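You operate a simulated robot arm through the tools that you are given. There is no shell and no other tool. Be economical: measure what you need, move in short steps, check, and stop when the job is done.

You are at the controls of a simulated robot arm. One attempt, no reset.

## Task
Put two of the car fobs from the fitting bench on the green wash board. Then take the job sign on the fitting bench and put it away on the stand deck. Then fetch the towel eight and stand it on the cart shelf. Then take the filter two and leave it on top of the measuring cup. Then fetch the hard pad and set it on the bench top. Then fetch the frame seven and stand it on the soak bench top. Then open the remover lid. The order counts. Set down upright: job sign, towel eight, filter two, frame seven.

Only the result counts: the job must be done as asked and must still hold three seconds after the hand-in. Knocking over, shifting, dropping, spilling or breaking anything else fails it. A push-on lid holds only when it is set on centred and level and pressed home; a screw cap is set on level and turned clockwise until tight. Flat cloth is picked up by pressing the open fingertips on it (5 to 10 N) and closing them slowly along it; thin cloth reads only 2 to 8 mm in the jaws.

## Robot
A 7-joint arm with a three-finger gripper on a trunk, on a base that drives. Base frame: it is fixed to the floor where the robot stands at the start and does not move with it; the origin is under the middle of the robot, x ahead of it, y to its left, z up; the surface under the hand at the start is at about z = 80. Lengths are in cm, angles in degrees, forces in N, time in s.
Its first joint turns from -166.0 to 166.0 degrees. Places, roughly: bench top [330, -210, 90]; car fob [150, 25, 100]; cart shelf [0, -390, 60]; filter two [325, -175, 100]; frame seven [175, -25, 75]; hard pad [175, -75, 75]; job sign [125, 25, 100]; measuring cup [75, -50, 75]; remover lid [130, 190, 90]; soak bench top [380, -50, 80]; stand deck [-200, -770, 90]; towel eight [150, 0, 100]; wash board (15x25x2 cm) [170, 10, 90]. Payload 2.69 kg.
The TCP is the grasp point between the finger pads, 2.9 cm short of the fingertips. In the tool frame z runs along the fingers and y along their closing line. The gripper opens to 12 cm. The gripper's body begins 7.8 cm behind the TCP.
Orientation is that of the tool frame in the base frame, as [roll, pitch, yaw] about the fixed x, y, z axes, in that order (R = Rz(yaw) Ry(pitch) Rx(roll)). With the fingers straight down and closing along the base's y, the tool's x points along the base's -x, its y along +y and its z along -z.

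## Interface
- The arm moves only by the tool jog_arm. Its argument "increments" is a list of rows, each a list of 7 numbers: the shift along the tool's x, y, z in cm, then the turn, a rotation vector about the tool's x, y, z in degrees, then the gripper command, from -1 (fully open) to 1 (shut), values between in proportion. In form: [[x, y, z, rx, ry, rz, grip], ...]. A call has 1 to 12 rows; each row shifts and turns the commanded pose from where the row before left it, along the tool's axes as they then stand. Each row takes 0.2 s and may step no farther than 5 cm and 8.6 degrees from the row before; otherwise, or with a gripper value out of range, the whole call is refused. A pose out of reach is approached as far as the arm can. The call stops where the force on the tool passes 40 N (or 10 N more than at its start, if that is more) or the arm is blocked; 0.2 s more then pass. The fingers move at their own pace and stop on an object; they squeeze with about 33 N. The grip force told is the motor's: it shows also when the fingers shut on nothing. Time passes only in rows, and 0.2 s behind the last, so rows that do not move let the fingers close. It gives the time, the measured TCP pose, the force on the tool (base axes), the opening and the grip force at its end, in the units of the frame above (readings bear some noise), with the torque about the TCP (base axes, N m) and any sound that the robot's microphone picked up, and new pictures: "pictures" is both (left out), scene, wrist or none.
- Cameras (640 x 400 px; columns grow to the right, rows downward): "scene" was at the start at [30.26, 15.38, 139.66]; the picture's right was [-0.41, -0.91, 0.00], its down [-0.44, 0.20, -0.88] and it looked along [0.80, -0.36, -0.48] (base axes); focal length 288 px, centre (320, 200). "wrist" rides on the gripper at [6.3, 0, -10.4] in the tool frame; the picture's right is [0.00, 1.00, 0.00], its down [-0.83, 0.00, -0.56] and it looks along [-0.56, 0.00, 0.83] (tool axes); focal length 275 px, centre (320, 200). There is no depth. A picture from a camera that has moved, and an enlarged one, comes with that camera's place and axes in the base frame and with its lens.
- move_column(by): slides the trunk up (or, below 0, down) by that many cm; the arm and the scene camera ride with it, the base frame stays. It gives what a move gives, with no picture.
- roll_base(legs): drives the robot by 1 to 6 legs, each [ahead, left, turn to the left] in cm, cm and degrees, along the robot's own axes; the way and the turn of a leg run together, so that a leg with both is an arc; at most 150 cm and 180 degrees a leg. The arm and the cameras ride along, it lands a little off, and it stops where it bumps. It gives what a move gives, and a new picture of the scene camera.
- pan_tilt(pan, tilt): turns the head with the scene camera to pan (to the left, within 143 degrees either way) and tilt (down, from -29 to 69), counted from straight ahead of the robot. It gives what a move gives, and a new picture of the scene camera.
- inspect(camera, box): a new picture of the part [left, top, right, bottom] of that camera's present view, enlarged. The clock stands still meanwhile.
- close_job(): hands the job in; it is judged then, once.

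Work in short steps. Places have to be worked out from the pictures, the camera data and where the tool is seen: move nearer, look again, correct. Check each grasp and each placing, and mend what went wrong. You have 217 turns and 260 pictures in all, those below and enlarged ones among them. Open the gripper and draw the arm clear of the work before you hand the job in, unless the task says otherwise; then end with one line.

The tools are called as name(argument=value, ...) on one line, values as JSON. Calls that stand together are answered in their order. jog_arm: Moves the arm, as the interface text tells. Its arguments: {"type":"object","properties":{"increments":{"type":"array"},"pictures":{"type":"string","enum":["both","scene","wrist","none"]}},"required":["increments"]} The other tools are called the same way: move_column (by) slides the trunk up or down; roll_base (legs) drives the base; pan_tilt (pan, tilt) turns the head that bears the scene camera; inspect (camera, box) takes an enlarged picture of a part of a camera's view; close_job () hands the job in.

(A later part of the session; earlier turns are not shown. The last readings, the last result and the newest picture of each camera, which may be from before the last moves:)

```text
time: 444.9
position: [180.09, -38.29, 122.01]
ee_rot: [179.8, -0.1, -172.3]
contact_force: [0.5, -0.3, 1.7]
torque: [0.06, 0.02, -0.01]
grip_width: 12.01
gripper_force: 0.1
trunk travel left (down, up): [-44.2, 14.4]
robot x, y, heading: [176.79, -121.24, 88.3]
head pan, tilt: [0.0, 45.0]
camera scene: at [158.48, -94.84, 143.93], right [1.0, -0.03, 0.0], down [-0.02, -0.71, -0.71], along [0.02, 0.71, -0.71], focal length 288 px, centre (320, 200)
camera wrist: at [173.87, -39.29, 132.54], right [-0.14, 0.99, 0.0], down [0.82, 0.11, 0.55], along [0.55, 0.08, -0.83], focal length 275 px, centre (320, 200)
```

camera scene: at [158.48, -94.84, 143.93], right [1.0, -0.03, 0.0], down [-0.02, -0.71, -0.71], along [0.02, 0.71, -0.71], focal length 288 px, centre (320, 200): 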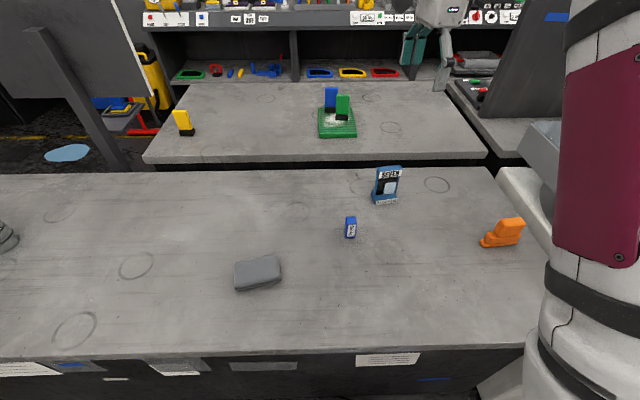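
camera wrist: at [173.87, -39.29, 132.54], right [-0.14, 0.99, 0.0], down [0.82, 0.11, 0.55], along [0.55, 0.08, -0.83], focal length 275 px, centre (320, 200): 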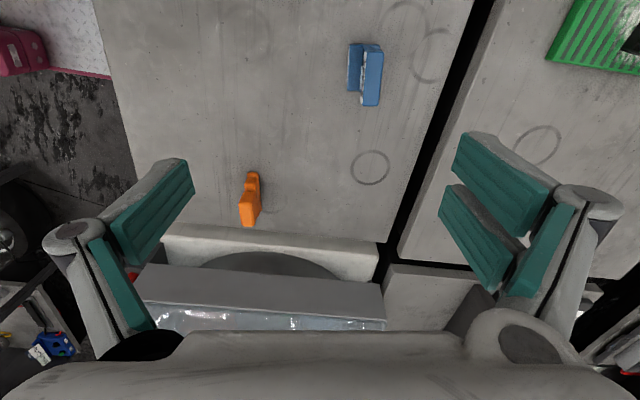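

Frame bar centre ≈(179.9,−30.6). Lower column 14 and move 7.7 further for a closer look.

move_column(by=-14)

jog_arm(increments=[[-0.5, 3.9, 0, 0, 0, 0, -1], [-0.5, 3.9, 0, 0, 0, 0, -1]], pictures="wrist")

```text
time: 446.6
position: [180.4, -38.35, 108.12]
ee_rot: [179.8, 0.0, -172.4]
contact_force: [-0.2, 0.5, -0.7]
torque: [0.0, 0.0, -0.03]
grip_width: 12.03
gripper_force: 0.1
trunk travel left (down, up): [-30.2, 28.4]
robot x, y, heading: [176.64, -121.56, 88.5]
head pan, tilt: [0.0, 45.0]
```

```text
time: 447.2
position: [180.6, -30.49, 108.28]
ee_rot: [179.8, -0.1, -172.3]
contact_force: [-0.2, -0.3, 1.1]
torque: [0.04, 0.03, 0.0]
grip_width: 12.0
gripper_force: 0.1
trunk travel left (down, up): [-30.2, 28.4]
robot x, y, heading: [177.09, -121.03, 88.6]
head pan, tilt: [0.0, 45.0]
camera wrist: at [174.19, -31.38, 118.84], right [-0.14, 0.99, 0.0], down [0.82, 0.11, 0.55], along [0.55, 0.08, -0.83], focal length 275 px, centre (320, 200)
```

wrist: 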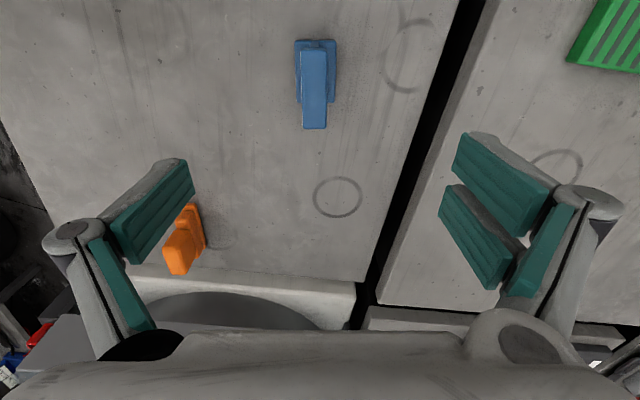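

Shift slightly and descend to z≈90 with 7 cm opening.

jog_arm(increments=[[0.8, -0.55, 4, 0, 0, 0, -0.2], [0, 0, 4.5, 0, 0, 0, -0.2], [0, 0, 4.5, 0, 0, 0, -0.2], [0, 0, 3, 0, 0, 0, -0.2], [0, 0, 2.3, 0, 0, 0, -0.2]], pictures="wrist")

```text
time: 448.4
position: [179.67, -31.07, 89.85]
ee_rot: [179.9, -0.1, -172.3]
contact_force: [-0.5, -0.3, -0.7]
torque: [0.01, -0.01, -0.02]
grip_width: 7.21
gripper_force: 0.2
trunk travel left (down, up): [-30.2, 28.4]
robot x, y, heading: [176.54, -121.07, 88.2]
head pan, tilt: [0.0, 45.0]
camera wrist: at [173.34, -31.95, 100.37], right [-0.14, 0.99, 0.0], down [0.82, 0.11, 0.55], along [0.55, 0.08, -0.83], focal length 275 px, centre (320, 200)
```

wrist: 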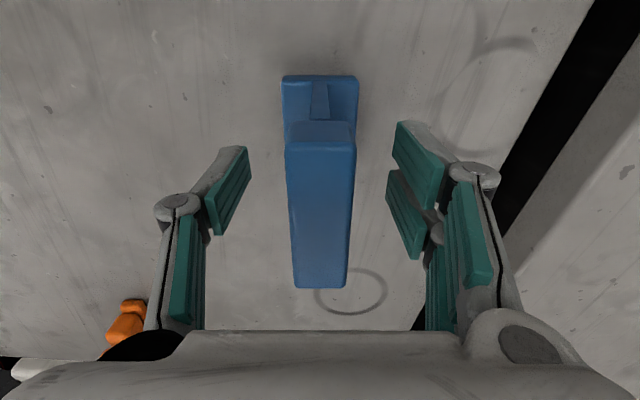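

Centred. Nudge 0.6 along the bar and close.

jog_arm(increments=[[-0.6, 0, 0, 0, 0, 0, -0.2], [0, 0, 0, 0, 0, 0, 1], [0, 0, 0, 0, 0, 0, 1], [0, 0, 0, 0, 0, 0, 1]], pictures="wrist")

```text
time: 449.4
position: [180.18, -30.92, 89.97]
ee_rot: [179.9, -0.2, -172.4]
contact_force: [0.2, 1.5, 1.4]
torque: [0.01, 0.03, 0.03]
grip_width: 2.23
gripper_force: 33.2
trunk travel left (down, up): [-30.2, 28.4]
robot x, y, heading: [176.76, -120.73, 88.6]
head pan, tilt: [0.0, 45.0]
camera wrist: at [173.92, -31.87, 100.37], right [-0.14, 0.99, 0.0], down [0.82, 0.11, 0.55], along [0.55, 0.08, -0.83], focal length 275 px, centre (320, 200)
```

wrist: 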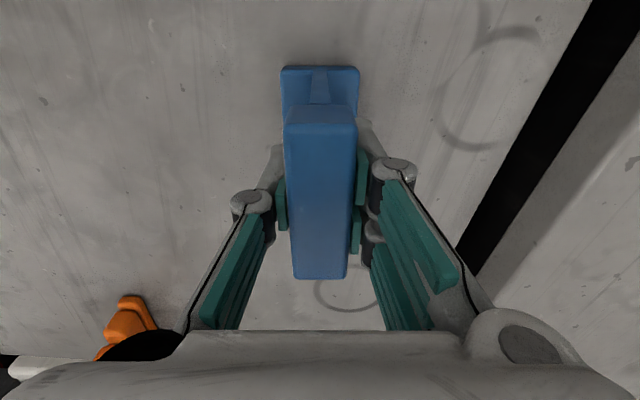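

Gripped (2.23). Lift 30 and retract 24.

jog_arm(increments=[[0, 0, -1, 0, 0, 0, 1], [0, 0, -4.8, 0, 0, 0, 1], [0, 0, -4.8, 0, 0, 0, 1], [0, 0, -4.8, 0, 0, 0, 1], [0, 0, -4.8, 0, 0, 0, 1], [0, -4.8, 0, 0, 0, 0, 1], [0, -4.8, 0, 0, 0, 0, 1], [0, -4.8, 0, 0, 0, 0, 1], [0, -4.8, 0, 0, 0, 0, 1], [0, -4.8, 0, 0, 0, 0, 1]])

move_column(by=20)

```text
time: 451.6
position: [183.36, -54.77, 110.05]
ee_rot: [179.9, 0.0, -172.3]
contact_force: [-0.4, 0.9, -4.4]
torque: [-0.04, -0.03, -0.01]
grip_width: 2.23
gripper_force: 33.4
trunk travel left (down, up): [-30.2, 28.4]
robot x, y, heading: [176.37, -120.81, 88.7]
head pan, tilt: [0.0, 45.0]
camera scene: at [158.68, -86.83, 129.94], right [1.0, -0.03, 0.0], down [-0.02, -0.71, -0.71], along [0.02, 0.71, -0.71], focal length 288 px, centre (320, 200)
camera wrist: at [177.06, -55.66, 120.48], right [-0.14, 0.99, 0.0], down [0.82, 0.11, 0.55], along [0.55, 0.08, -0.83], focal length 275 px, centre (320, 200)
```

scene: 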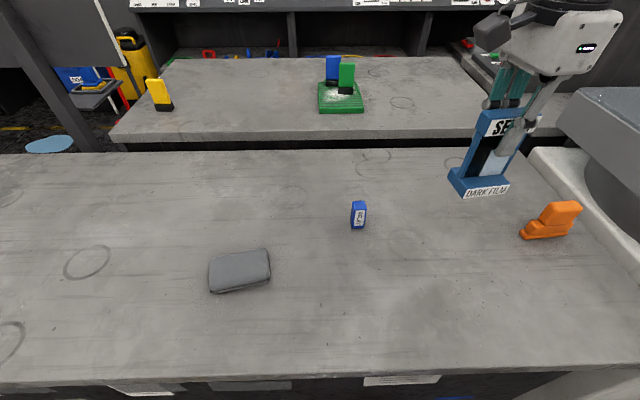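
wrist: 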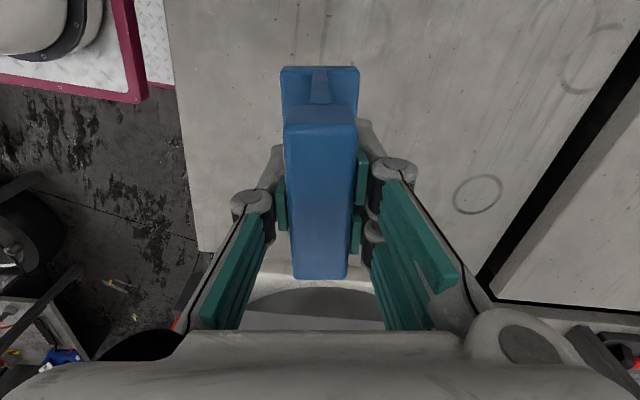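

```text
time: 453.7
position: [183.24, -54.67, 129.9]
ee_rot: [179.9, -0.1, -172.4]
contact_force: [0.7, 0.2, -4.0]
torque: [-0.01, 0.0, -0.03]
grip_width: 2.23
gripper_force: 32.7
trunk travel left (down, up): [-50.2, 8.4]
robot x, y, heading: [176.89, -120.63, 88.4]
head pan, tilt: [0.0, 45.0]
```

Strafe left, back off, turn to heading 0, and drive to x≈325 in the corridor.

roll_base(legs=[[-11, 12, 0], [0, 0, -88.5]])

roll_base(legs=[[100, 4, 0], [56, 4, 0]])

pan_tilt(pan=35, tilt=45)

```text
time: 458.9
position: [231.07, -134.45, 129.96]
ee_rot: [180.0, -0.1, 100.6]
contact_force: [0.3, -0.1, -4.6]
torque: [0.02, 0.03, 0.0]
grip_width: 2.22
gripper_force: 32.9
trunk travel left (down, up): [-50.2, 8.4]
robot x, y, heading: [164.15, -131.58, 1.4]
head pan, tilt: [0.0, 45.0]
camera scene: at [184.48, -111.78, 149.97], right [0.03, -1.0, 0.0], down [-0.71, -0.02, -0.71], along [0.71, 0.02, -0.71], focal length 288 px, centre (320, 200)
```

scene: 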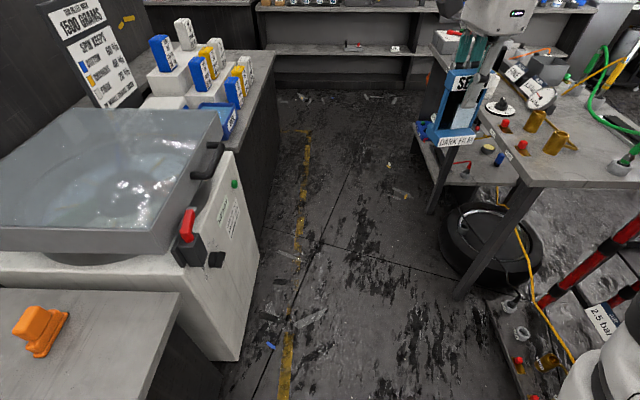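

```text
time: 466.8
position: [385.52, -119.24, 129.97]
ee_rot: [179.9, -0.1, 101.8]
contact_force: [1.1, 0.1, -3.9]
torque: [0.01, 0.0, 0.0]
grip_width: 2.25
gripper_force: 33.3
trunk travel left (down, up): [-50.2, 8.4]
robot x, y, heading: [319.16, -117.07, 2.4]
head pan, tilt: [0.0, 45.0]
camera scene: at [338.71, -97.35, 149.98], right [0.04, -1.0, 0.0], down [-0.71, -0.03, -0.71], along [0.71, 0.03, -0.71], focal length 288 px, centre (320, 200)
```

scene: 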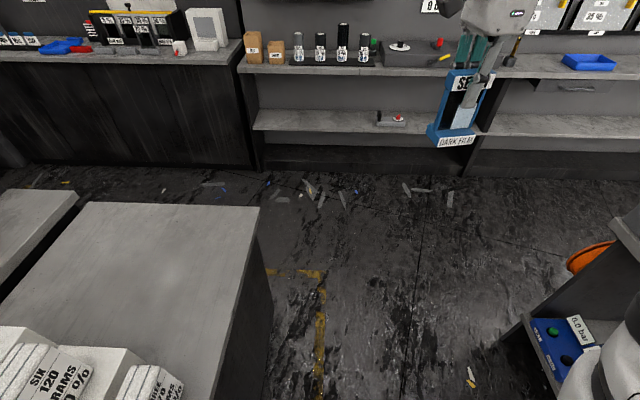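

```text
time: 467.8
position: [385.64, -119.26, 130.0]
ee_rot: [179.7, -0.1, 101.6]
contact_force: [0.0, -0.7, -3.6]
torque: [0.0, 0.01, 0.04]
grip_width: 2.23
gripper_force: 32.6
trunk travel left (down, up): [-50.2, 8.4]
robot x, y, heading: [318.72, -117.45, 2.4]
head pan, tilt: [35.0, 45.0]
camera scene: at [337.04, -92.76, 149.97], right [0.61, -0.79, 0.0], down [-0.56, -0.43, -0.71], along [0.56, 0.43, -0.71], focal length 288 px, centre (320, 200)
```

scene: 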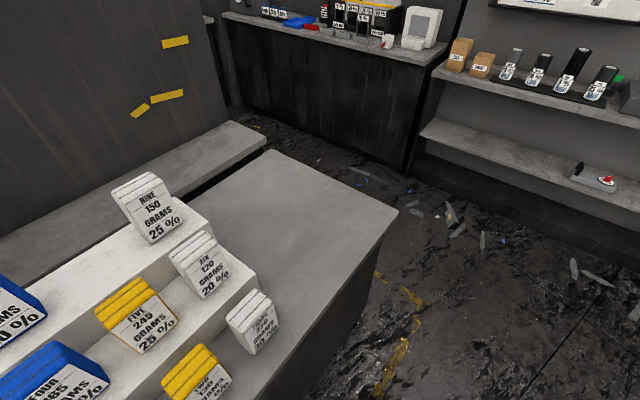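

Soak bench far end is free; target (378,−57). Swing the frame over it.

jog_arm(increments=[[4.8, 0.4, 0, 0, 0, 0, 1], [4.8, 0.4, 0, 0, 0, 0, 1], [4.8, 0.4, 0, 0, 0, 0, 1], [4.8, 0.4, 0, 0, 0, 0, 1], [4.8, 0.4, 0, 0, 0, 0, 1], [4.8, 0.4, 0, 0, 0, 0, 1], [4.8, 0.4, 0, 0, 0, 0, 1], [4.8, 0.4, 0, 0, 0, 0, 1], [4.8, 0.4, 0, 0, 0, 0, 1], [4.8, 0.4, 0, 0, 0, 0, 1], [4.8, 0.4, 0, 0, 0, 0, 1], [4.8, 0.4, 0, 0, 0, 0, 1]])

```text
time: 470.4
position: [378.08, -63.18, 130.04]
ee_rot: [179.7, -0.2, 101.5]
contact_force: [-1.0, -1.5, -0.5]
torque: [0.04, -0.08, 0.0]
grip_width: 2.23
gripper_force: 33.2
out of reach, approached as far as the arm can: row 12
trunk travel left (down, up): [-50.2, 8.4]
robot x, y, heading: [318.74, -117.61, 2.6]
head pan, tilt: [35.0, 45.0]
camera scene: at [336.92, -92.87, 150.04], right [0.61, -0.79, 0.0], down [-0.56, -0.43, -0.71], along [0.56, 0.43, -0.71], focal length 288 px, centre (320, 200)
camera wrist: at [376.64, -57.01, 140.61], right [0.98, 0.21, 0.0], down [0.17, -0.82, 0.55], along [0.12, -0.54, -0.83], focal length 275 px, centre (320, 200)
```

scene: 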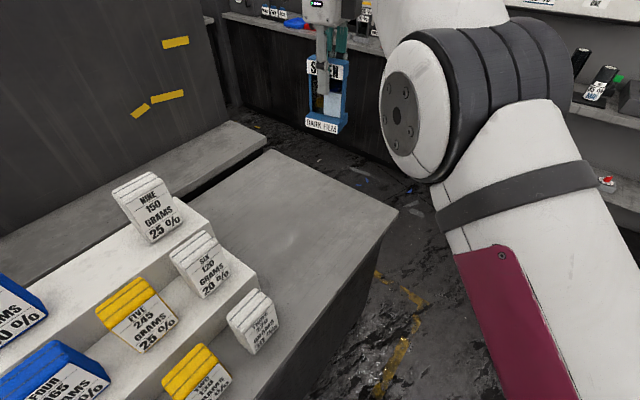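
wrist: 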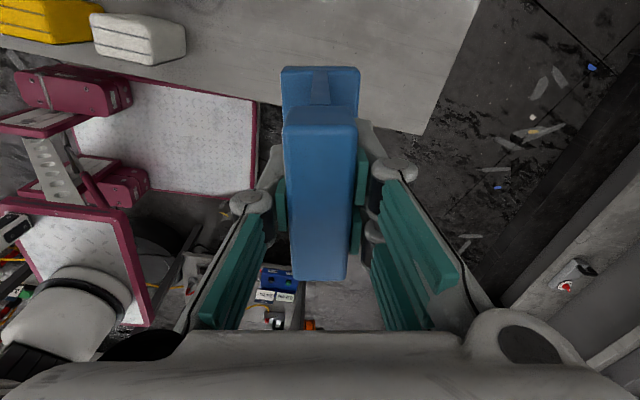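

Lower the column 22, then check pose and shift slightly inward on the bench.

move_column(by=-22)

jog_arm(increments=[[2.5, 0, 2, 0, 0, 0, 1], [0, 0, 3, 0, 0, 0, 1]])

```text
time: 472.8
position: [378.18, -63.02, 107.99]
ee_rot: [179.9, -0.1, 101.7]
contact_force: [0.2, -0.4, -3.5]
torque: [0.01, 0.01, -0.03]
grip_width: 2.21
gripper_force: 32.5
trunk travel left (down, up): [-28.2, 30.4]
robot x, y, heading: [319.29, -117.19, 2.3]
head pan, tilt: [35.0, 45.0]
```

```text
time: 473.4
position: [377.74, -60.69, 102.91]
ee_rot: [179.9, -0.1, 101.7]
contact_force: [0.6, 0.3, -2.1]
torque: [0.02, -0.02, -0.04]
grip_width: 2.21
gripper_force: 32.8
trunk travel left (down, up): [-28.2, 30.4]
robot x, y, heading: [318.92, -117.27, 2.6]
head pan, tilt: [35.0, 45.0]
camera scene: at [350.87, -92.14, 127.97], right [0.61, -0.79, 0.0], down [-0.56, -0.43, -0.71], along [0.56, 0.43, -0.71], focal length 288 px, centre (320, 200)
camera wrist: at [376.34, -54.52, 113.51], right [0.98, 0.21, 0.0], down [0.17, -0.81, 0.55], along [0.12, -0.54, -0.83], focal length 275 px, centre (320, 200)
```

scene: 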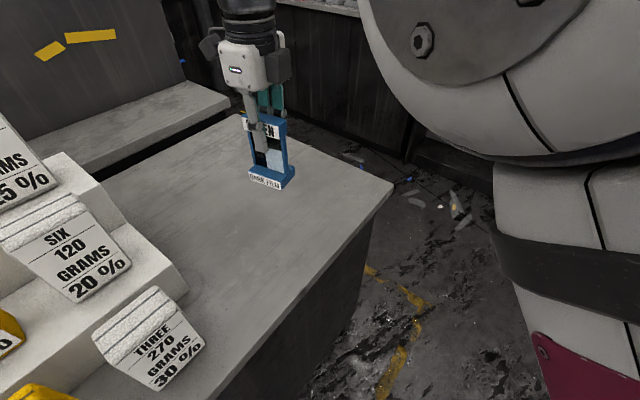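
wrist: 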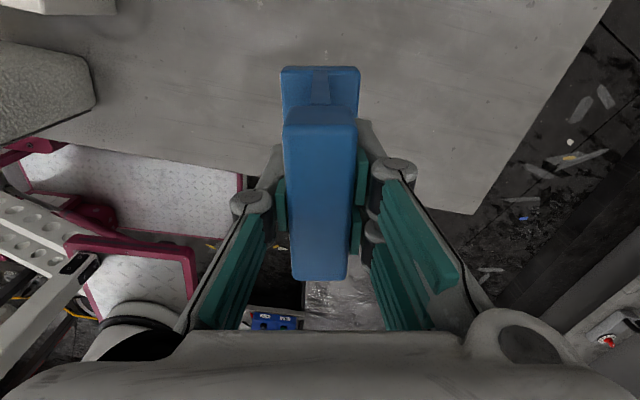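

Inside the bench by ~9 cm. Lower 11.5, then creep.

jog_arm(increments=[[0, 0, 4.5, 0, 0, 0, 1], [0, 0, 4.5, 0, 0, 0, 1], [0, 0, 2, 0, 0, 0, 1], [0, 0, 0.5, 0, 0, 0, 1]], pictures="scene")

```text
time: 474.4
position: [377.68, -60.57, 91.39]
ee_rot: [179.9, -0.1, 101.7]
contact_force: [-0.8, 0.6, -5.1]
torque: [0.0, 0.02, -0.04]
grip_width: 2.25
gripper_force: 33.1
trunk travel left (down, up): [-28.2, 30.4]
robot x, y, heading: [319.14, -117.6, 2.5]
head pan, tilt: [35.0, 45.0]
camera scene: at [350.88, -92.13, 127.97], right [0.61, -0.79, 0.0], down [-0.56, -0.43, -0.71], along [0.56, 0.43, -0.71], focal length 288 px, centre (320, 200)
```

scene: 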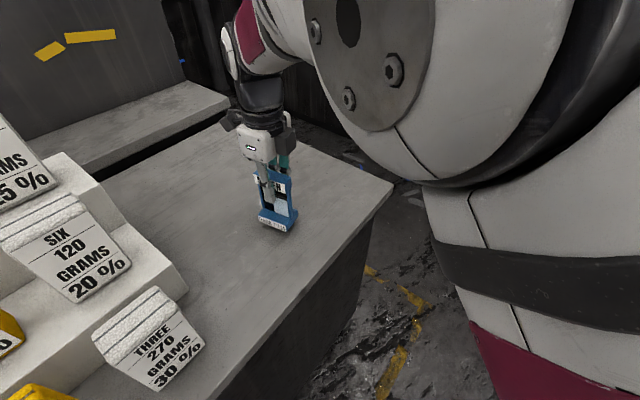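

jog_arm(increments=[[0, 0, 0.4, 0, 0, 0, 1], [0, 0, 0.4, 0, 0, 0, 1], [0, 0, 0.3, 0, 0, 0, 1]], pictures="none")

jog_arm(increments=[[0, 0, 0.25, 0, 0, 0, 1], [0, 0, 0.25, 0, 0, 0, 1]], pictures="none")

```text
time: 475.2
position: [377.64, -60.64, 90.41]
ee_rot: [179.9, -0.1, 101.7]
contact_force: [0.0, 0.7, -3.0]
torque: [-0.03, 0.01, 0.0]
grip_width: 2.25
gripper_force: 33.1
trunk travel left (down, up): [-28.2, 30.4]
robot x, y, heading: [319.18, -117.66, 2.3]
head pan, tilt: [35.0, 45.0]
```

```text
time: 475.8
position: [377.6, -60.45, 89.83]
ee_rot: [179.9, -0.1, 101.6]
contact_force: [1.3, 0.1, -3.6]
torque: [0.0, 0.01, -0.01]
grip_width: 2.25
gripper_force: 33.6
trunk travel left (down, up): [-28.2, 30.4]
robot x, y, heading: [318.59, -117.48, 2.6]
head pan, tilt: [35.0, 45.0]
```

jog_arm(increments=[[0, 0, 0.25, 0, 0, 0, 1], [0, 0, 0.25, 0, 0, 0, 1]], pictures="none")

jog_arm(increments=[[0, 0, 0.25, 0, 0, 0, 1], [0, 0, 0.2, 0, 0, 0, 1]], pictures="none")

```text
time: 476.4
position: [377.74, -60.53, 89.84]
ee_rot: [179.6, -0.4, 101.7]
contact_force: [2.0, -1.3, 29.1]
torque: [-0.53, -0.12, 0.0]
grip_width: 2.24
gripper_force: 33.2
trunk travel left (down, up): [-28.2, 30.4]
robot x, y, heading: [318.83, -117.4, 2.6]
head pan, tilt: [35.0, 45.0]
```

```text
time: 477.0
position: [377.64, -60.59, 89.1]
ee_rot: [179.6, -0.4, 101.6]
contact_force: [5.2, 3.8, 34.7]
torque: [0.01, -0.01, 0.02]
grip_width: 2.23
gripper_force: 33.1
trunk travel left (down, up): [-28.2, 30.4]
robot x, y, heading: [319.17, -117.39, 2.7]
head pan, tilt: [35.0, 45.0]
```

Firm contact. Relax 0.3, open, and rise.

jog_arm(increments=[[0, 0, -0.4, 0, 0, 0, 1], [0, 0, 0, 0, 0, 0, 0.3], [0, 0, 0, 0, 0, 0, 0.1], [0, 0, 0, 0, 0, 0, 0.1], [0, 0, -1.5, 0, 0, 0, 0.1], [0, 0, -3.5, 0, 0, 0, 0.1], [0, 0, -4.5, 0, 0, 0, 0.1], [0, 0, -4.5, 0, 0, 0, 0.1]])

```text
time: 478.8
position: [377.8, -60.63, 103.34]
ee_rot: [179.9, 0.0, 101.8]
contact_force: [0.5, 0.7, -0.1]
torque: [0.01, 0.01, 0.0]
grip_width: 5.37
gripper_force: 0.1
trunk travel left (down, up): [-28.2, 30.4]
robot x, y, heading: [318.96, -117.39, 2.6]
head pan, tilt: [35.0, 45.0]
camera scene: at [350.88, -92.12, 127.96], right [0.61, -0.79, 0.0], down [-0.56, -0.43, -0.71], along [0.56, 0.43, -0.71], focal length 288 px, centre (320, 200)
camera wrist: at [376.37, -54.44, 113.9], right [0.98, 0.21, 0.0], down [0.17, -0.81, 0.56], along [0.12, -0.54, -0.83], focal length 275 px, centre (320, 200)
```

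scene: 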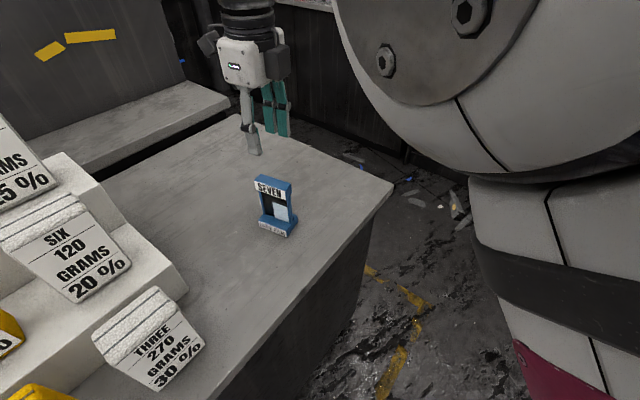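
wrist: 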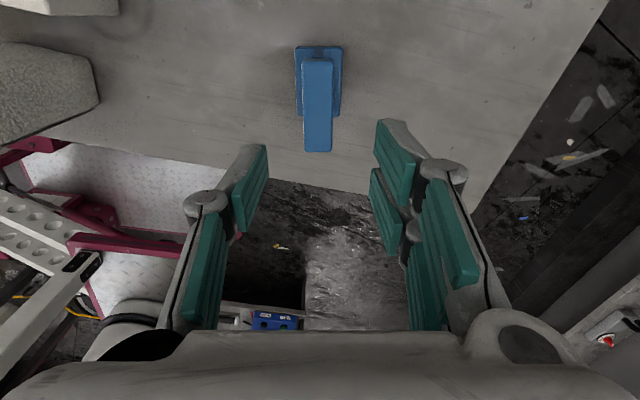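

Frame seven stands. Last: the remover lid on the left wall bench. Raise, swing the hand back to the front.

move_column(by=22)

jog_arm(increments=[[-4.8, -0.4, 0, 0, 0, 0, -1], [-4.8, -0.4, 0, 0, 0, 0, -1], [-4.8, -0.4, 0, 0, 0, 0, -1], [-4.8, -0.4, 0, 0, 0, 0, -1], [-4.8, -0.4, 0, 0, 0, 0, -1], [-4.8, -0.4, 0, 0, 0, 0, -1], [-4.8, -0.4, 0, 0, 0, 0, -1], [-4.8, -0.4, 0, 0, 0, 0, -1], [-4.8, -0.4, 0, 0, 0, 0, -1], [-4.8, -0.4, 0, 0, 0, 0, -1], [-4.8, -0.4, 0, 0, 0, 0, -1], [-2, -0.4, 0, 0, 0, 0, -1]], pictures="none")

```text
time: 481.1
position: [377.61, -60.55, 125.3]
ee_rot: [179.9, -0.1, 101.6]
contact_force: [0.4, 0.0, -0.2]
torque: [-0.01, -0.02, -0.05]
grip_width: 5.39
gripper_force: 0.2
trunk travel left (down, up): [-50.2, 8.4]
robot x, y, heading: [319.24, -117.28, 2.3]
head pan, tilt: [35.0, 45.0]
```

```text
time: 483.7
position: [384.16, -115.27, 125.12]
ee_rot: [179.9, -0.1, 101.8]
contact_force: [-0.3, 0.2, -0.1]
torque: [-0.01, -0.04, 0.0]
grip_width: 12.0
gripper_force: 0.1
trunk travel left (down, up): [-50.2, 8.4]
robot x, y, heading: [319.29, -117.38, 2.6]
head pan, tilt: [35.0, 45.0]
```

Drive back out of the corridor and round the island into the aisle.

roll_base(legs=[[-148, 0, -2.5], [-148, 0, 0], [-42, 0, 0], [0, 148, 0]])

```text
time: 505.8
position: [42.8, 8.7, 125.26]
ee_rot: [179.8, 0.7, 98.3]
contact_force: [-1.4, -3.6, 0.4]
torque: [0.12, -0.06, -0.2]
grip_width: 11.89
gripper_force: 0.0
trunk travel left (down, up): [-50.2, 8.4]
robot x, y, heading: [-21.96, 10.28, 0.6]
head pan, tilt: [35.0, 45.0]
stopped in leg 4: the force on the tool passed its limit at 58 N (the readings are from after the stop); the commanded pose is now the measured one
camera scene: at [-3.54, 34.09, 149.98], right [0.59, -0.81, 0.0], down [-0.57, -0.41, -0.71], along [0.57, 0.41, -0.71], focal length 288 px, centre (320, 200)
```

scene: 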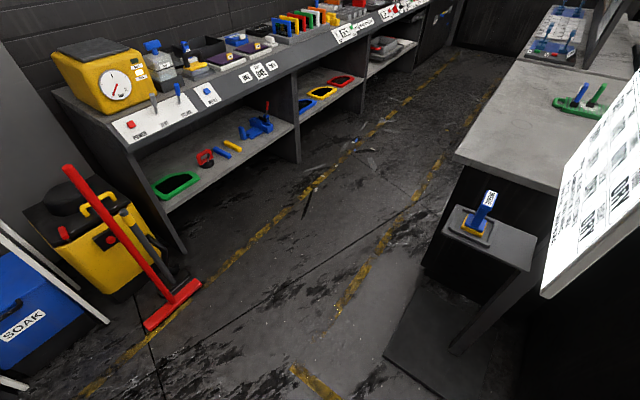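

The hand bumped the gauge board's edge. Move back right away and inspect it.

roll_base(legs=[[0, -15, 0]])

pan_tilt(pan=-3, tilt=25)

```text
time: 507.2
position: [43.1, -6.54, 125.24]
ee_rot: [179.9, 0.7, 98.4]
contact_force: [0.7, 0.9, 0.1]
torque: [-0.01, -0.03, 0.02]
grip_width: 12.0
gripper_force: 0.1
trunk travel left (down, up): [-50.2, 8.4]
robot x, y, heading: [-22.26, -5.6, 0.6]
head pan, tilt: [35.0, 45.0]
camera scene: at [-3.31, 18.67, 149.97], right [0.59, -0.81, 0.0], down [-0.57, -0.41, -0.71], along [0.57, 0.41, -0.71], focal length 288 px, centre (320, 200)
```

scene: 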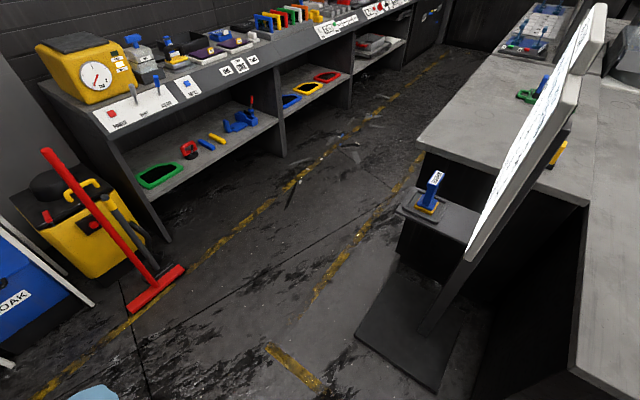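

```text
time: 508.2
position: [43.14, -6.59, 125.25]
ee_rot: [179.8, 0.7, 98.4]
contact_force: [0.1, -0.1, -0.2]
torque: [0.02, 0.0, -0.02]
grip_width: 12.0
gripper_force: 0.1
trunk travel left (down, up): [-50.2, 8.4]
robot x, y, heading: [-21.96, -5.34, 0.7]
head pan, tilt: [-3.0, 25.0]
camera scene: at [-0.7, 13.57, 153.03], right [-0.04, -1.0, 0.0], down [-0.42, 0.02, -0.91], along [0.91, -0.03, -0.42], focal length 288 px, centre (320, 200)
```

scene: 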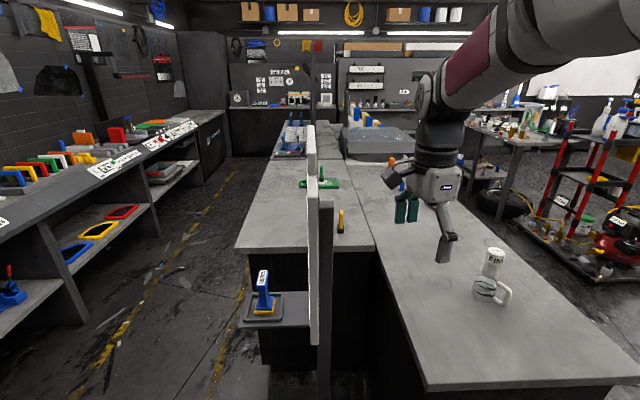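

Board looks unmoved and the filter still stands. Take a safer path: back 25, strafe left, then forward into the aisle.

roll_base(legs=[[-25, 0, 0], [0, 50, 0], [40, 15, 0], [22, 25, 0], [105, 10, 0]])

pan_tilt(pan=75, tilt=40)

```text
time: 521.7
position: [184.69, 99.01, 125.32]
ee_rot: [179.8, 0.7, 99.7]
contact_force: [0.8, 0.5, 0.0]
torque: [0.03, -0.02, 0.02]
grip_width: 11.98
gripper_force: 0.0
trunk travel left (down, up): [-50.2, 8.4]
robot x, y, heading: [119.66, 99.35, 2.1]
head pan, tilt: [-3.0, 25.0]
camera scene: at [140.48, 118.08, 153.04], right [-0.01, -1.0, 0.0], down [-0.42, 0.01, -0.91], along [0.91, -0.01, -0.42], focal length 288 px, centre (320, 200)
```

scene: 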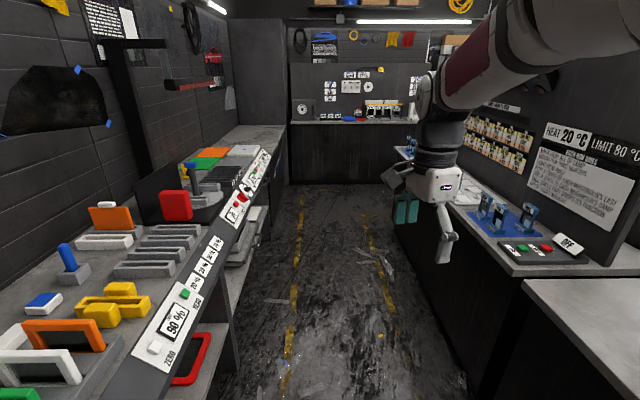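

```text
time: 523.2
position: [184.73, 98.94, 125.22]
ee_rot: [179.8, 0.7, 99.7]
contact_force: [0.3, -0.4, 0.5]
torque: [0.01, 0.02, 0.03]
grip_width: 11.99
gripper_force: 0.1
trunk travel left (down, up): [-50.2, 8.4]
robot x, y, heading: [119.57, 98.75, 2.2]
head pan, tilt: [75.0, 40.0]
camera scene: at [133.16, 126.51, 150.7], right [0.97, -0.22, 0.0], down [-0.14, -0.63, -0.77], along [0.17, 0.75, -0.64], focal length 288 px, centre (320, 200)
```

scene: 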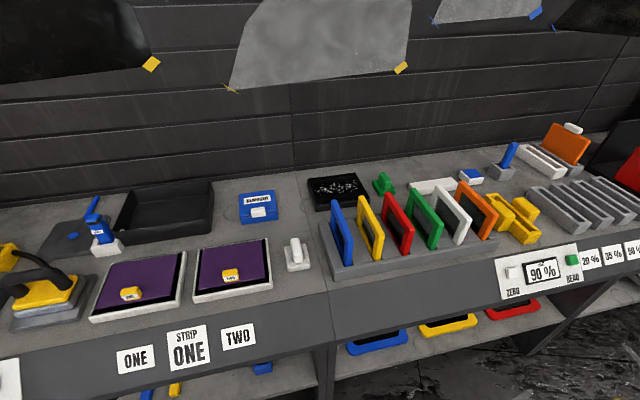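

The blue REMOVER box is at (258,207). Enlarge.

inspect(camera="scene", box=[225, 175, 305, 235])

```text
6.67 times, centred on (265, 205) of scene
camera zoom: at [133.16, 126.51, 150.7], right [0.97, -0.22, 0.0], down [-0.14, -0.63, -0.77], along [0.17, 0.75, -0.64], focal length 1923 px, centre (687, 167)
```

zoom: 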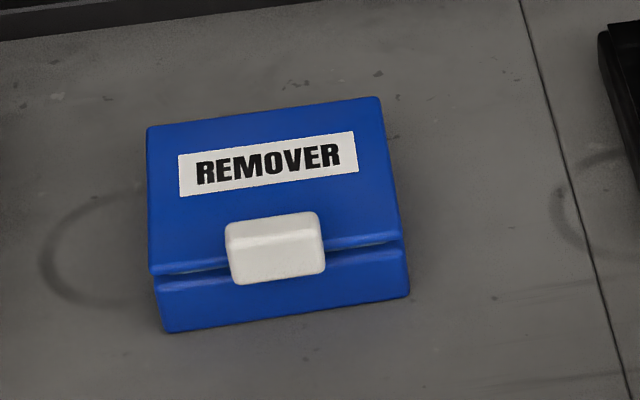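

REMOVER box: hinged-looking lid with white front tab at ≈(129.5,194.5,91). Turn left to face it.

roll_base(legs=[[0, 0, 88]])

pan_tilt(pan=0, tilt=45)

```text
time: 527.3
position: [123.04, 163.74, 125.17]
ee_rot: [179.7, 0.7, -173.5]
contact_force: [-0.3, -0.3, 0.7]
torque: [0.0, 0.03, 0.0]
grip_width: 11.99
gripper_force: 0.0
trunk travel left (down, up): [-50.2, 8.4]
robot x, y, heading: [119.89, 98.4, 88.8]
head pan, tilt: [75.0, 40.0]
camera scene: at [92.69, 113.86, 150.7], right [0.28, 0.96, 0.0], down [0.62, -0.18, -0.77], along [-0.74, 0.21, -0.64], focal length 288 px, centre (320, 200)
```

scene: 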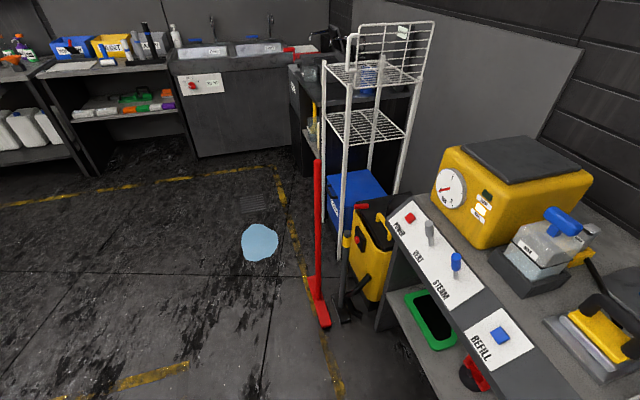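

```text
time: 528.8
position: [122.99, 163.73, 125.33]
ee_rot: [179.7, 0.7, -173.6]
contact_force: [0.6, -0.2, -0.2]
torque: [-0.02, 0.0, 0.01]
grip_width: 12.01
gripper_force: 0.0
trunk travel left (down, up): [-50.2, 8.4]
robot x, y, heading: [119.43, 98.8, 89.0]
head pan, tilt: [0.0, 45.0]
camera scene: at [101.01, 119.64, 149.98], right [1.0, -0.02, 0.0], down [-0.01, -0.71, -0.71], along [0.01, 0.71, -0.71], focal length 288 px, centre (320, 200)
```

scene: 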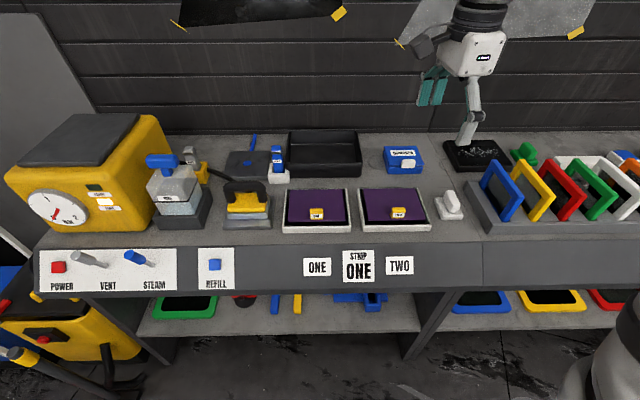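

Enlarge the box from this second viewpoint to triangulate.

inspect(camera="scene", box=[370, 130, 450, 190])

```text
6.67 times, centred on (410, 160) of scene
camera zoom: at [101.01, 119.64, 149.98], right [1.0, -0.02, 0.0], down [-0.01, -0.71, -0.71], along [0.01, 0.71, -0.71], focal length 1923 px, centre (-280, 467)
```

zoom: 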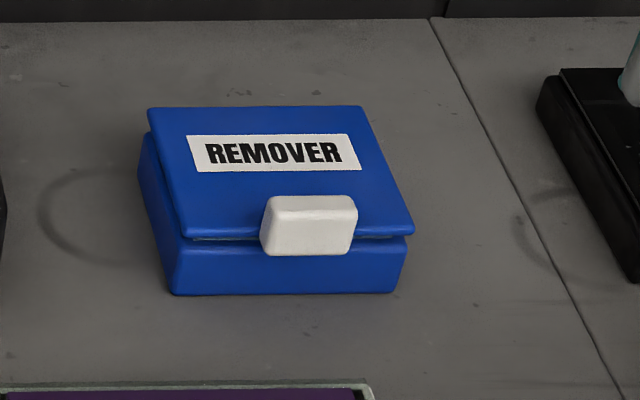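

Triangulated: bench z≈89.6, tab x 127–132, y≈190.3–191.9, z 93–96; hinge at y≈200, z≈93. Rotate the tool to close along x and tilt it 45° forward.

jog_arm(increments=[[0, 0, 0, 0, 0, -8.4, -1], [0, 0, 0, 0, 0, -8.4, -1], [0, 0, 0, 0, 0, -8.4, -1], [0, 0, 0, 0, 0, -8.4, -1], [0, 0, 0, 0, 0, -8.4, -1], [0, 0, 0, 0, 0, -8.4, -1], [0, 0, 0, 0, 0, -8.4, -1], [0, 0, 0, 0, 0, -8.4, -1], [0, 0, 0, 0, 0, -8.4, -1], [0, 0, 0, 0, 0, -8.0, -1], [0, -3.2, 0, 0, 0, 0, -1], [0, -3.3, 0, 0, 0, 0, -1]], pictures="none")

jog_arm(increments=[[0, 0, 0, 0, -7.5, 0, -1], [0, 0, 0, 0, -7.5, 0, -1], [0, 0, 0, 0, -7.5, 0, -1], [0, 0, 0, 0, -7.5, 0, -1], [0, 0, 0, 0, -7.5, 0, -1], [0, 0, 0, 0, -7.5, 0, -1]])

```text
time: 531.4
position: [129.52, 163.79, 125.22]
ee_rot: [-179.4, 0.2, -89.8]
contact_force: [-0.7, -0.3, 0.1]
torque: [0.03, -0.06, 0.0]
grip_width: 11.99
gripper_force: 0.1
trunk travel left (down, up): [-50.2, 8.4]
robot x, y, heading: [119.64, 98.81, 89.1]
head pan, tilt: [0.0, 45.0]
```

```text
time: 532.8
position: [129.47, 163.66, 125.36]
ee_rot: [-179.0, 45.4, -89.3]
contact_force: [-0.7, 0.9, -0.5]
torque: [-0.03, -0.02, -0.05]
grip_width: 11.99
gripper_force: 0.2
trunk travel left (down, up): [-50.2, 8.4]
robot x, y, heading: [119.48, 98.79, 89.1]
head pan, tilt: [0.0, 45.0]
camera scene: at [101.01, 119.65, 149.97], right [1.0, -0.02, 0.0], down [-0.01, -0.71, -0.71], along [0.01, 0.71, -0.71], focal length 288 px, centre (320, 200)
camera wrist: at [129.46, 151.81, 128.21], right [-1.0, 0.0, -0.02], down [-0.02, 0.19, 0.98], along [0.0, 0.98, -0.19], focal length 275 px, centre (320, 200)
```

scene: 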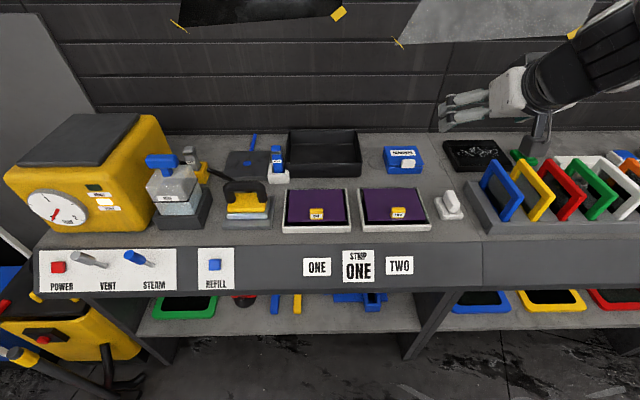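
wrist: 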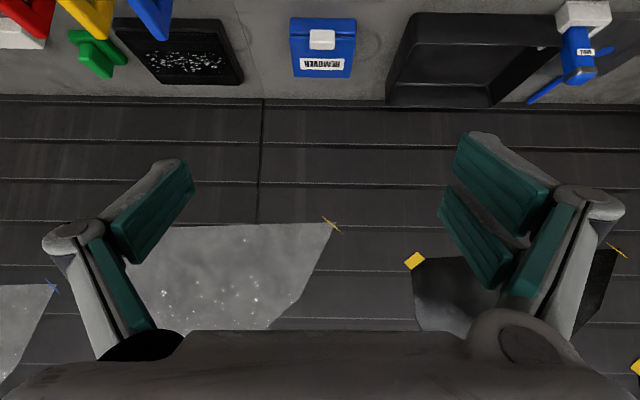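

Approach along the tool axis to the pre-grasp point.

jog_arm(increments=[[0.4, 0, 4.3, 0, 0, 0, -1], [0.4, 0, 4.3, 0, 0, 0, -1], [0.4, 0, 4.3, 0, 0, 0, -1], [0.4, 0, 4.3, 0, 0, 0, -1], [0.4, 0, 4.3, 0, 0, 0, -0.5]])

```text
time: 534.0
position: [129.79, 177.67, 108.68]
ee_rot: [-178.8, 45.2, -89.3]
contact_force: [0.3, -0.1, 0.7]
torque: [-0.01, -0.01, 0.02]
grip_width: 9.01
gripper_force: 0.0
trunk travel left (down, up): [-50.2, 8.4]
robot x, y, heading: [120.07, 98.5, 89.1]
head pan, tilt: [0.0, 45.0]
camera scene: at [101.04, 119.58, 149.98], right [1.0, -0.02, 0.0], down [-0.01, -0.71, -0.71], along [0.01, 0.71, -0.71], focal length 288 px, centre (320, 200)
camera wrist: at [129.73, 165.72, 111.61], right [-1.0, 0.0, -0.02], down [-0.02, 0.19, 0.98], along [0.0, 0.98, -0.19], focal length 275 px, centre (320, 200)
```

scene: 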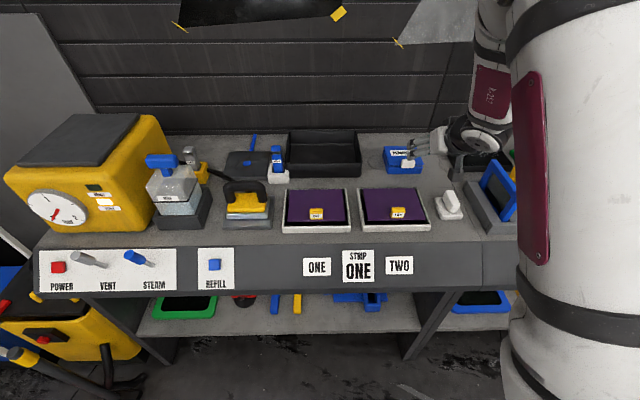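
wrist: 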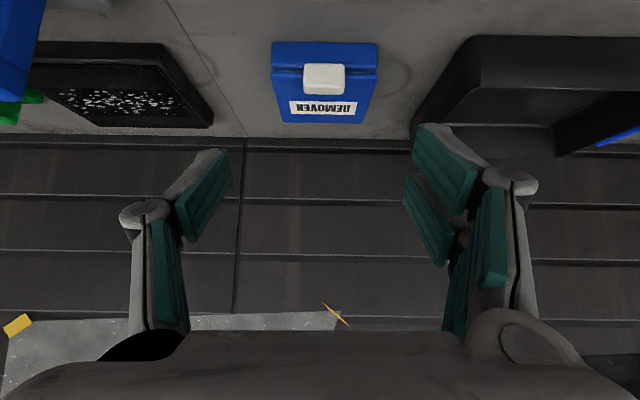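

Tab location confirmed. Advance 13 with 6.6 cm opening and check.

jog_arm(increments=[[0, 0.4, 4.5, 0, 0, 0, -0.1], [0, 0, 4.5, 0, 0, 0, -0.1], [0, 0, 4, 0, 0, 0, -0.1]], pictures="wrist")

```text
time: 534.8
position: [129.24, 186.61, 99.75]
ee_rot: [-179.1, 45.3, -89.3]
contact_force: [0.0, -0.5, 0.3]
torque: [-0.03, 0.05, 0.0]
grip_width: 6.6
gripper_force: 0.1
trunk travel left (down, up): [-50.2, 8.4]
robot x, y, heading: [119.63, 98.62, 89.2]
head pan, tilt: [0.0, 45.0]
camera wrist: at [129.27, 174.82, 102.66], right [-1.0, 0.0, -0.01], down [-0.01, 0.19, 0.98], along [0.0, 0.98, -0.19], focal length 275 px, centre (320, 200)
```

wrist: 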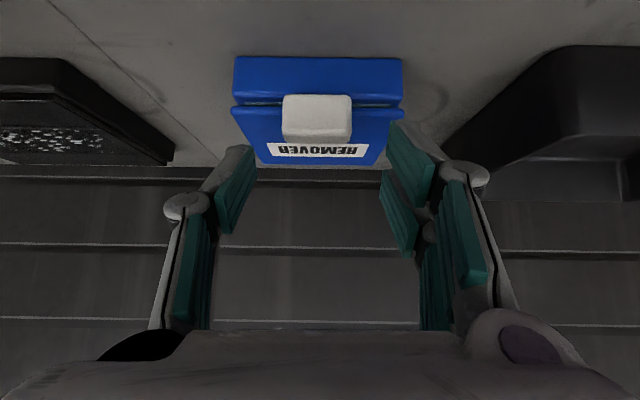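

Consistent. Advance the last 3.7 cm gently.

jog_arm(increments=[[0.1, 0, 2, 0, 0, 0, -0.1], [0.1, 0, 1, 0, 0, 0, -0.1], [0, 0, 0.4, 0, 0, 0, -0.1], [0, 0, 0.3, 0, 0, 0, -0.1]], pictures="wrist")

```text
time: 535.8
position: [129.41, 189.21, 96.71]
ee_rot: [-179.0, 45.2, -89.3]
contact_force: [0.6, -0.3, -0.6]
torque: [0.0, 0.03, 0.01]
grip_width: 6.57
gripper_force: 0.0
trunk travel left (down, up): [-50.2, 8.4]
robot x, y, heading: [119.59, 98.33, 89.1]
head pan, tilt: [0.0, 45.0]
camera wrist: at [129.32, 177.37, 99.72], right [-1.0, 0.0, -0.02], down [-0.02, 0.19, 0.98], along [0.0, 0.98, -0.19], focal length 275 px, centre (320, 200)
```

wrist: 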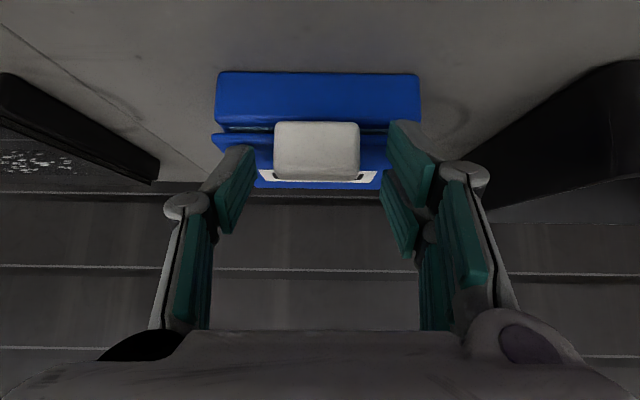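

Tips are level with the tab. Advance 0.5 and close.

jog_arm(increments=[[0, 0, 0.3, 0, 0, 0, -0.1], [0, 0, 0.2, 0, 0, 0, -0.1], [0, 0, 0, 0, 0, 0, 1], [0, 0, 0, 0, 0, 0, 1], [0, 0, 0, 0, 0, 0, 1]], pictures="wrist")

```text
time: 536.5
position: [129.13, 189.36, 96.82]
ee_rot: [-179.3, 45.4, -89.1]
contact_force: [-1.2, -33.5, 27.1]
torque: [-0.77, 0.62, 0.35]
grip_width: 4.84
gripper_force: 33.0
trunk travel left (down, up): [-50.2, 8.4]
robot x, y, heading: [119.44, 99.07, 88.8]
head pan, tilt: [0.0, 45.0]
stopped in row 3: the force on the tool passed its limit at 49 N (the readings are from after the stop); the commanded pose is now the measured one
camera wrist: at [129.14, 177.38, 99.71], right [-1.0, -0.01, -0.01], down [-0.01, 0.19, 0.98], along [-0.01, 0.98, -0.19], focal length 275 px, centre (320, 200)
```

wrist: 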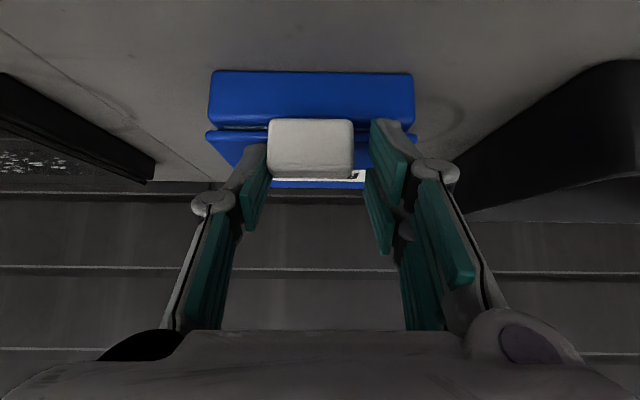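

Tips pressed on the lid. Back off 0.4 cm and complete the grip.

jog_arm(increments=[[0, 0, -0.4, 0, 0, 0, 1], [0, 0, 0, 0, 0, 0, 1], [0, 0, 0, 0, 0, 0, 1]], pictures="wrist")

```text
time: 537.3
position: [129.55, 189.23, 96.83]
ee_rot: [-179.1, 45.3, -89.2]
contact_force: [22.6, -8.7, 17.7]
torque: [-0.42, -0.22, -0.96]
grip_width: 3.94
gripper_force: 45.0
trunk travel left (down, up): [-50.2, 8.4]
robot x, y, heading: [119.55, 98.81, 89.0]
head pan, tilt: [0.0, 45.0]
camera wrist: at [129.49, 177.36, 99.79], right [-1.0, -0.01, -0.01], down [-0.01, 0.19, 0.98], along [0.0, 0.98, -0.19], focal length 275 px, centre (320, 200)
```

wrist: 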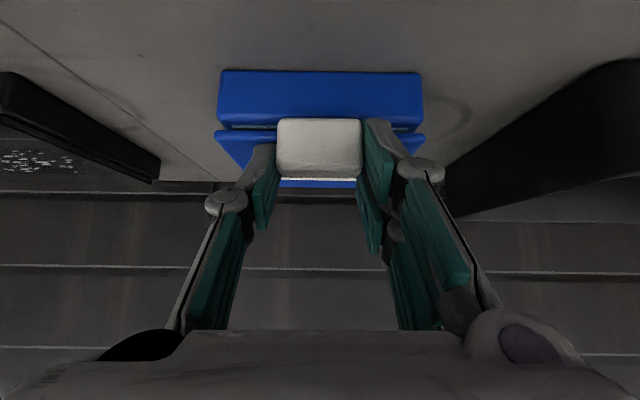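

Tab gripped. Lift the first 15° of the lid's arc and check.

jog_arm(increments=[[-0.55, 0, -0.27, 0, 0, 0, 1], [-0.55, 0, -0.25, 0, 0, 0, 1], [-0.55, 0, -0.25, 0, 0, 0, 1], [-0.55, 0, -0.24, 0, 0, 0, 1]])

```text
time: 538.3
position: [129.5, 189.65, 98.77]
ee_rot: [-179.1, 44.9, -89.3]
contact_force: [27.9, -28.0, -4.5]
torque: [-1.97, -0.12, -0.4]
grip_width: 3.97
gripper_force: 45.6
trunk travel left (down, up): [-50.2, 8.4]
robot x, y, heading: [119.63, 98.69, 89.1]
head pan, tilt: [0.0, 45.0]
camera scene: at [101.13, 119.49, 150.01], right [1.0, -0.02, 0.0], down [-0.01, -0.71, -0.71], along [0.01, 0.71, -0.71], focal length 288 px, centre (320, 200)
camera wrist: at [129.45, 177.83, 101.8], right [-1.0, 0.0, -0.02], down [-0.02, 0.2, 0.98], along [0.0, 0.98, -0.2], focal length 275 px, centre (320, 200)
```

scene: 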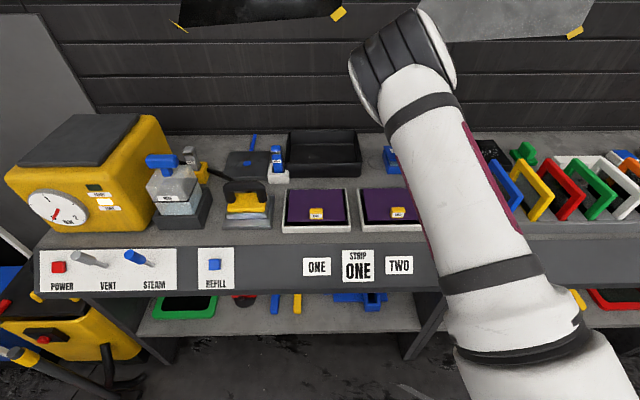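
wrist: 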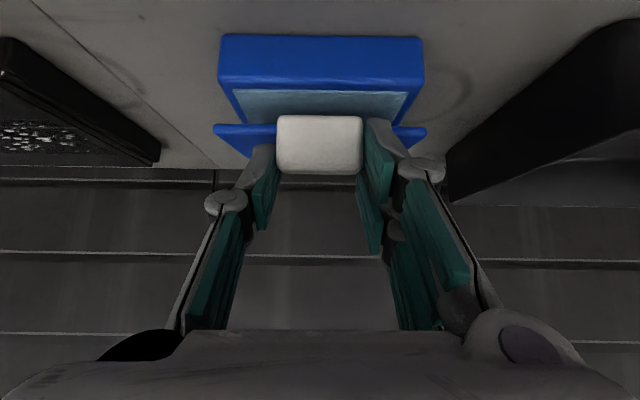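

The lid opens on its hinge. Let the tool turn with the lid: rotate 12° about the contact point to relieve torque.

jog_arm(increments=[[-0.2, 0, 0, 0, 4, 0, 1], [-0.2, 0, 0, 0, 4, 0, 1], [-0.2, 0, 0, 0, 4, 0, 1]], pictures="none")

```text
time: 538.9
position: [129.42, 190.32, 100.0]
ee_rot: [-179.2, 38.6, -89.5]
contact_force: [-0.2, -23.3, 14.6]
torque: [0.11, 0.6, 0.2]
grip_width: 3.96
gripper_force: 45.2
trunk travel left (down, up): [-50.2, 8.4]
robot x, y, heading: [119.67, 98.58, 89.0]
head pan, tilt: [0.0, 45.0]
stopped in row 2: the force on the tool passed its limit at 51 N (the readings are from after the stop); the commanded pose is now the measured one
```

Torque relieved. Continue arc with the tool turning along, small rows.

jog_arm(increments=[[-0.9, 0, -0.3, 0, 3, 0, 1], [-1.05, 0, -0.25, 0, 4, 0, 1], [-1.05, 0, -0.2, 0, 4, 0, 1]], pictures="wrist")

```text
time: 539.4
position: [129.44, 190.8, 100.66]
ee_rot: [-179.6, 34.4, -89.3]
contact_force: [-2.2, -20.2, 13.8]
torque: [0.01, 0.72, 0.38]
grip_width: 3.95
gripper_force: 44.4
trunk travel left (down, up): [-50.2, 8.4]
robot x, y, heading: [119.51, 98.36, 89.2]
head pan, tilt: [0.0, 45.0]
stopped in row 2: the force on the tool passed its limit at 45 N (the readings are from after the stop); the commanded pose is now the measured one
camera wrist: at [129.52, 179.69, 105.77], right [-1.0, -0.01, -0.01], down [-0.01, 0.37, 0.93], along [0.0, 0.93, -0.37], focal length 275 px, centre (320, 200)
```

wrist: 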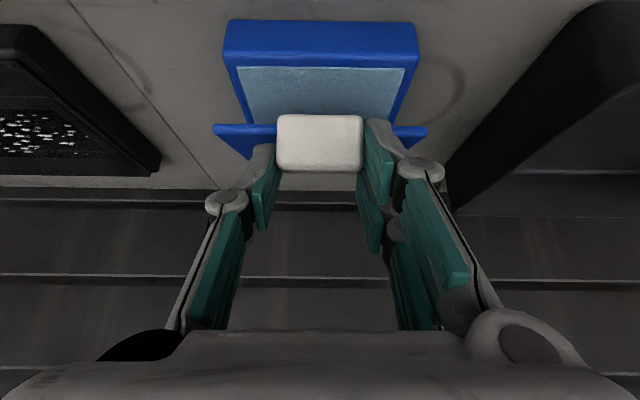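

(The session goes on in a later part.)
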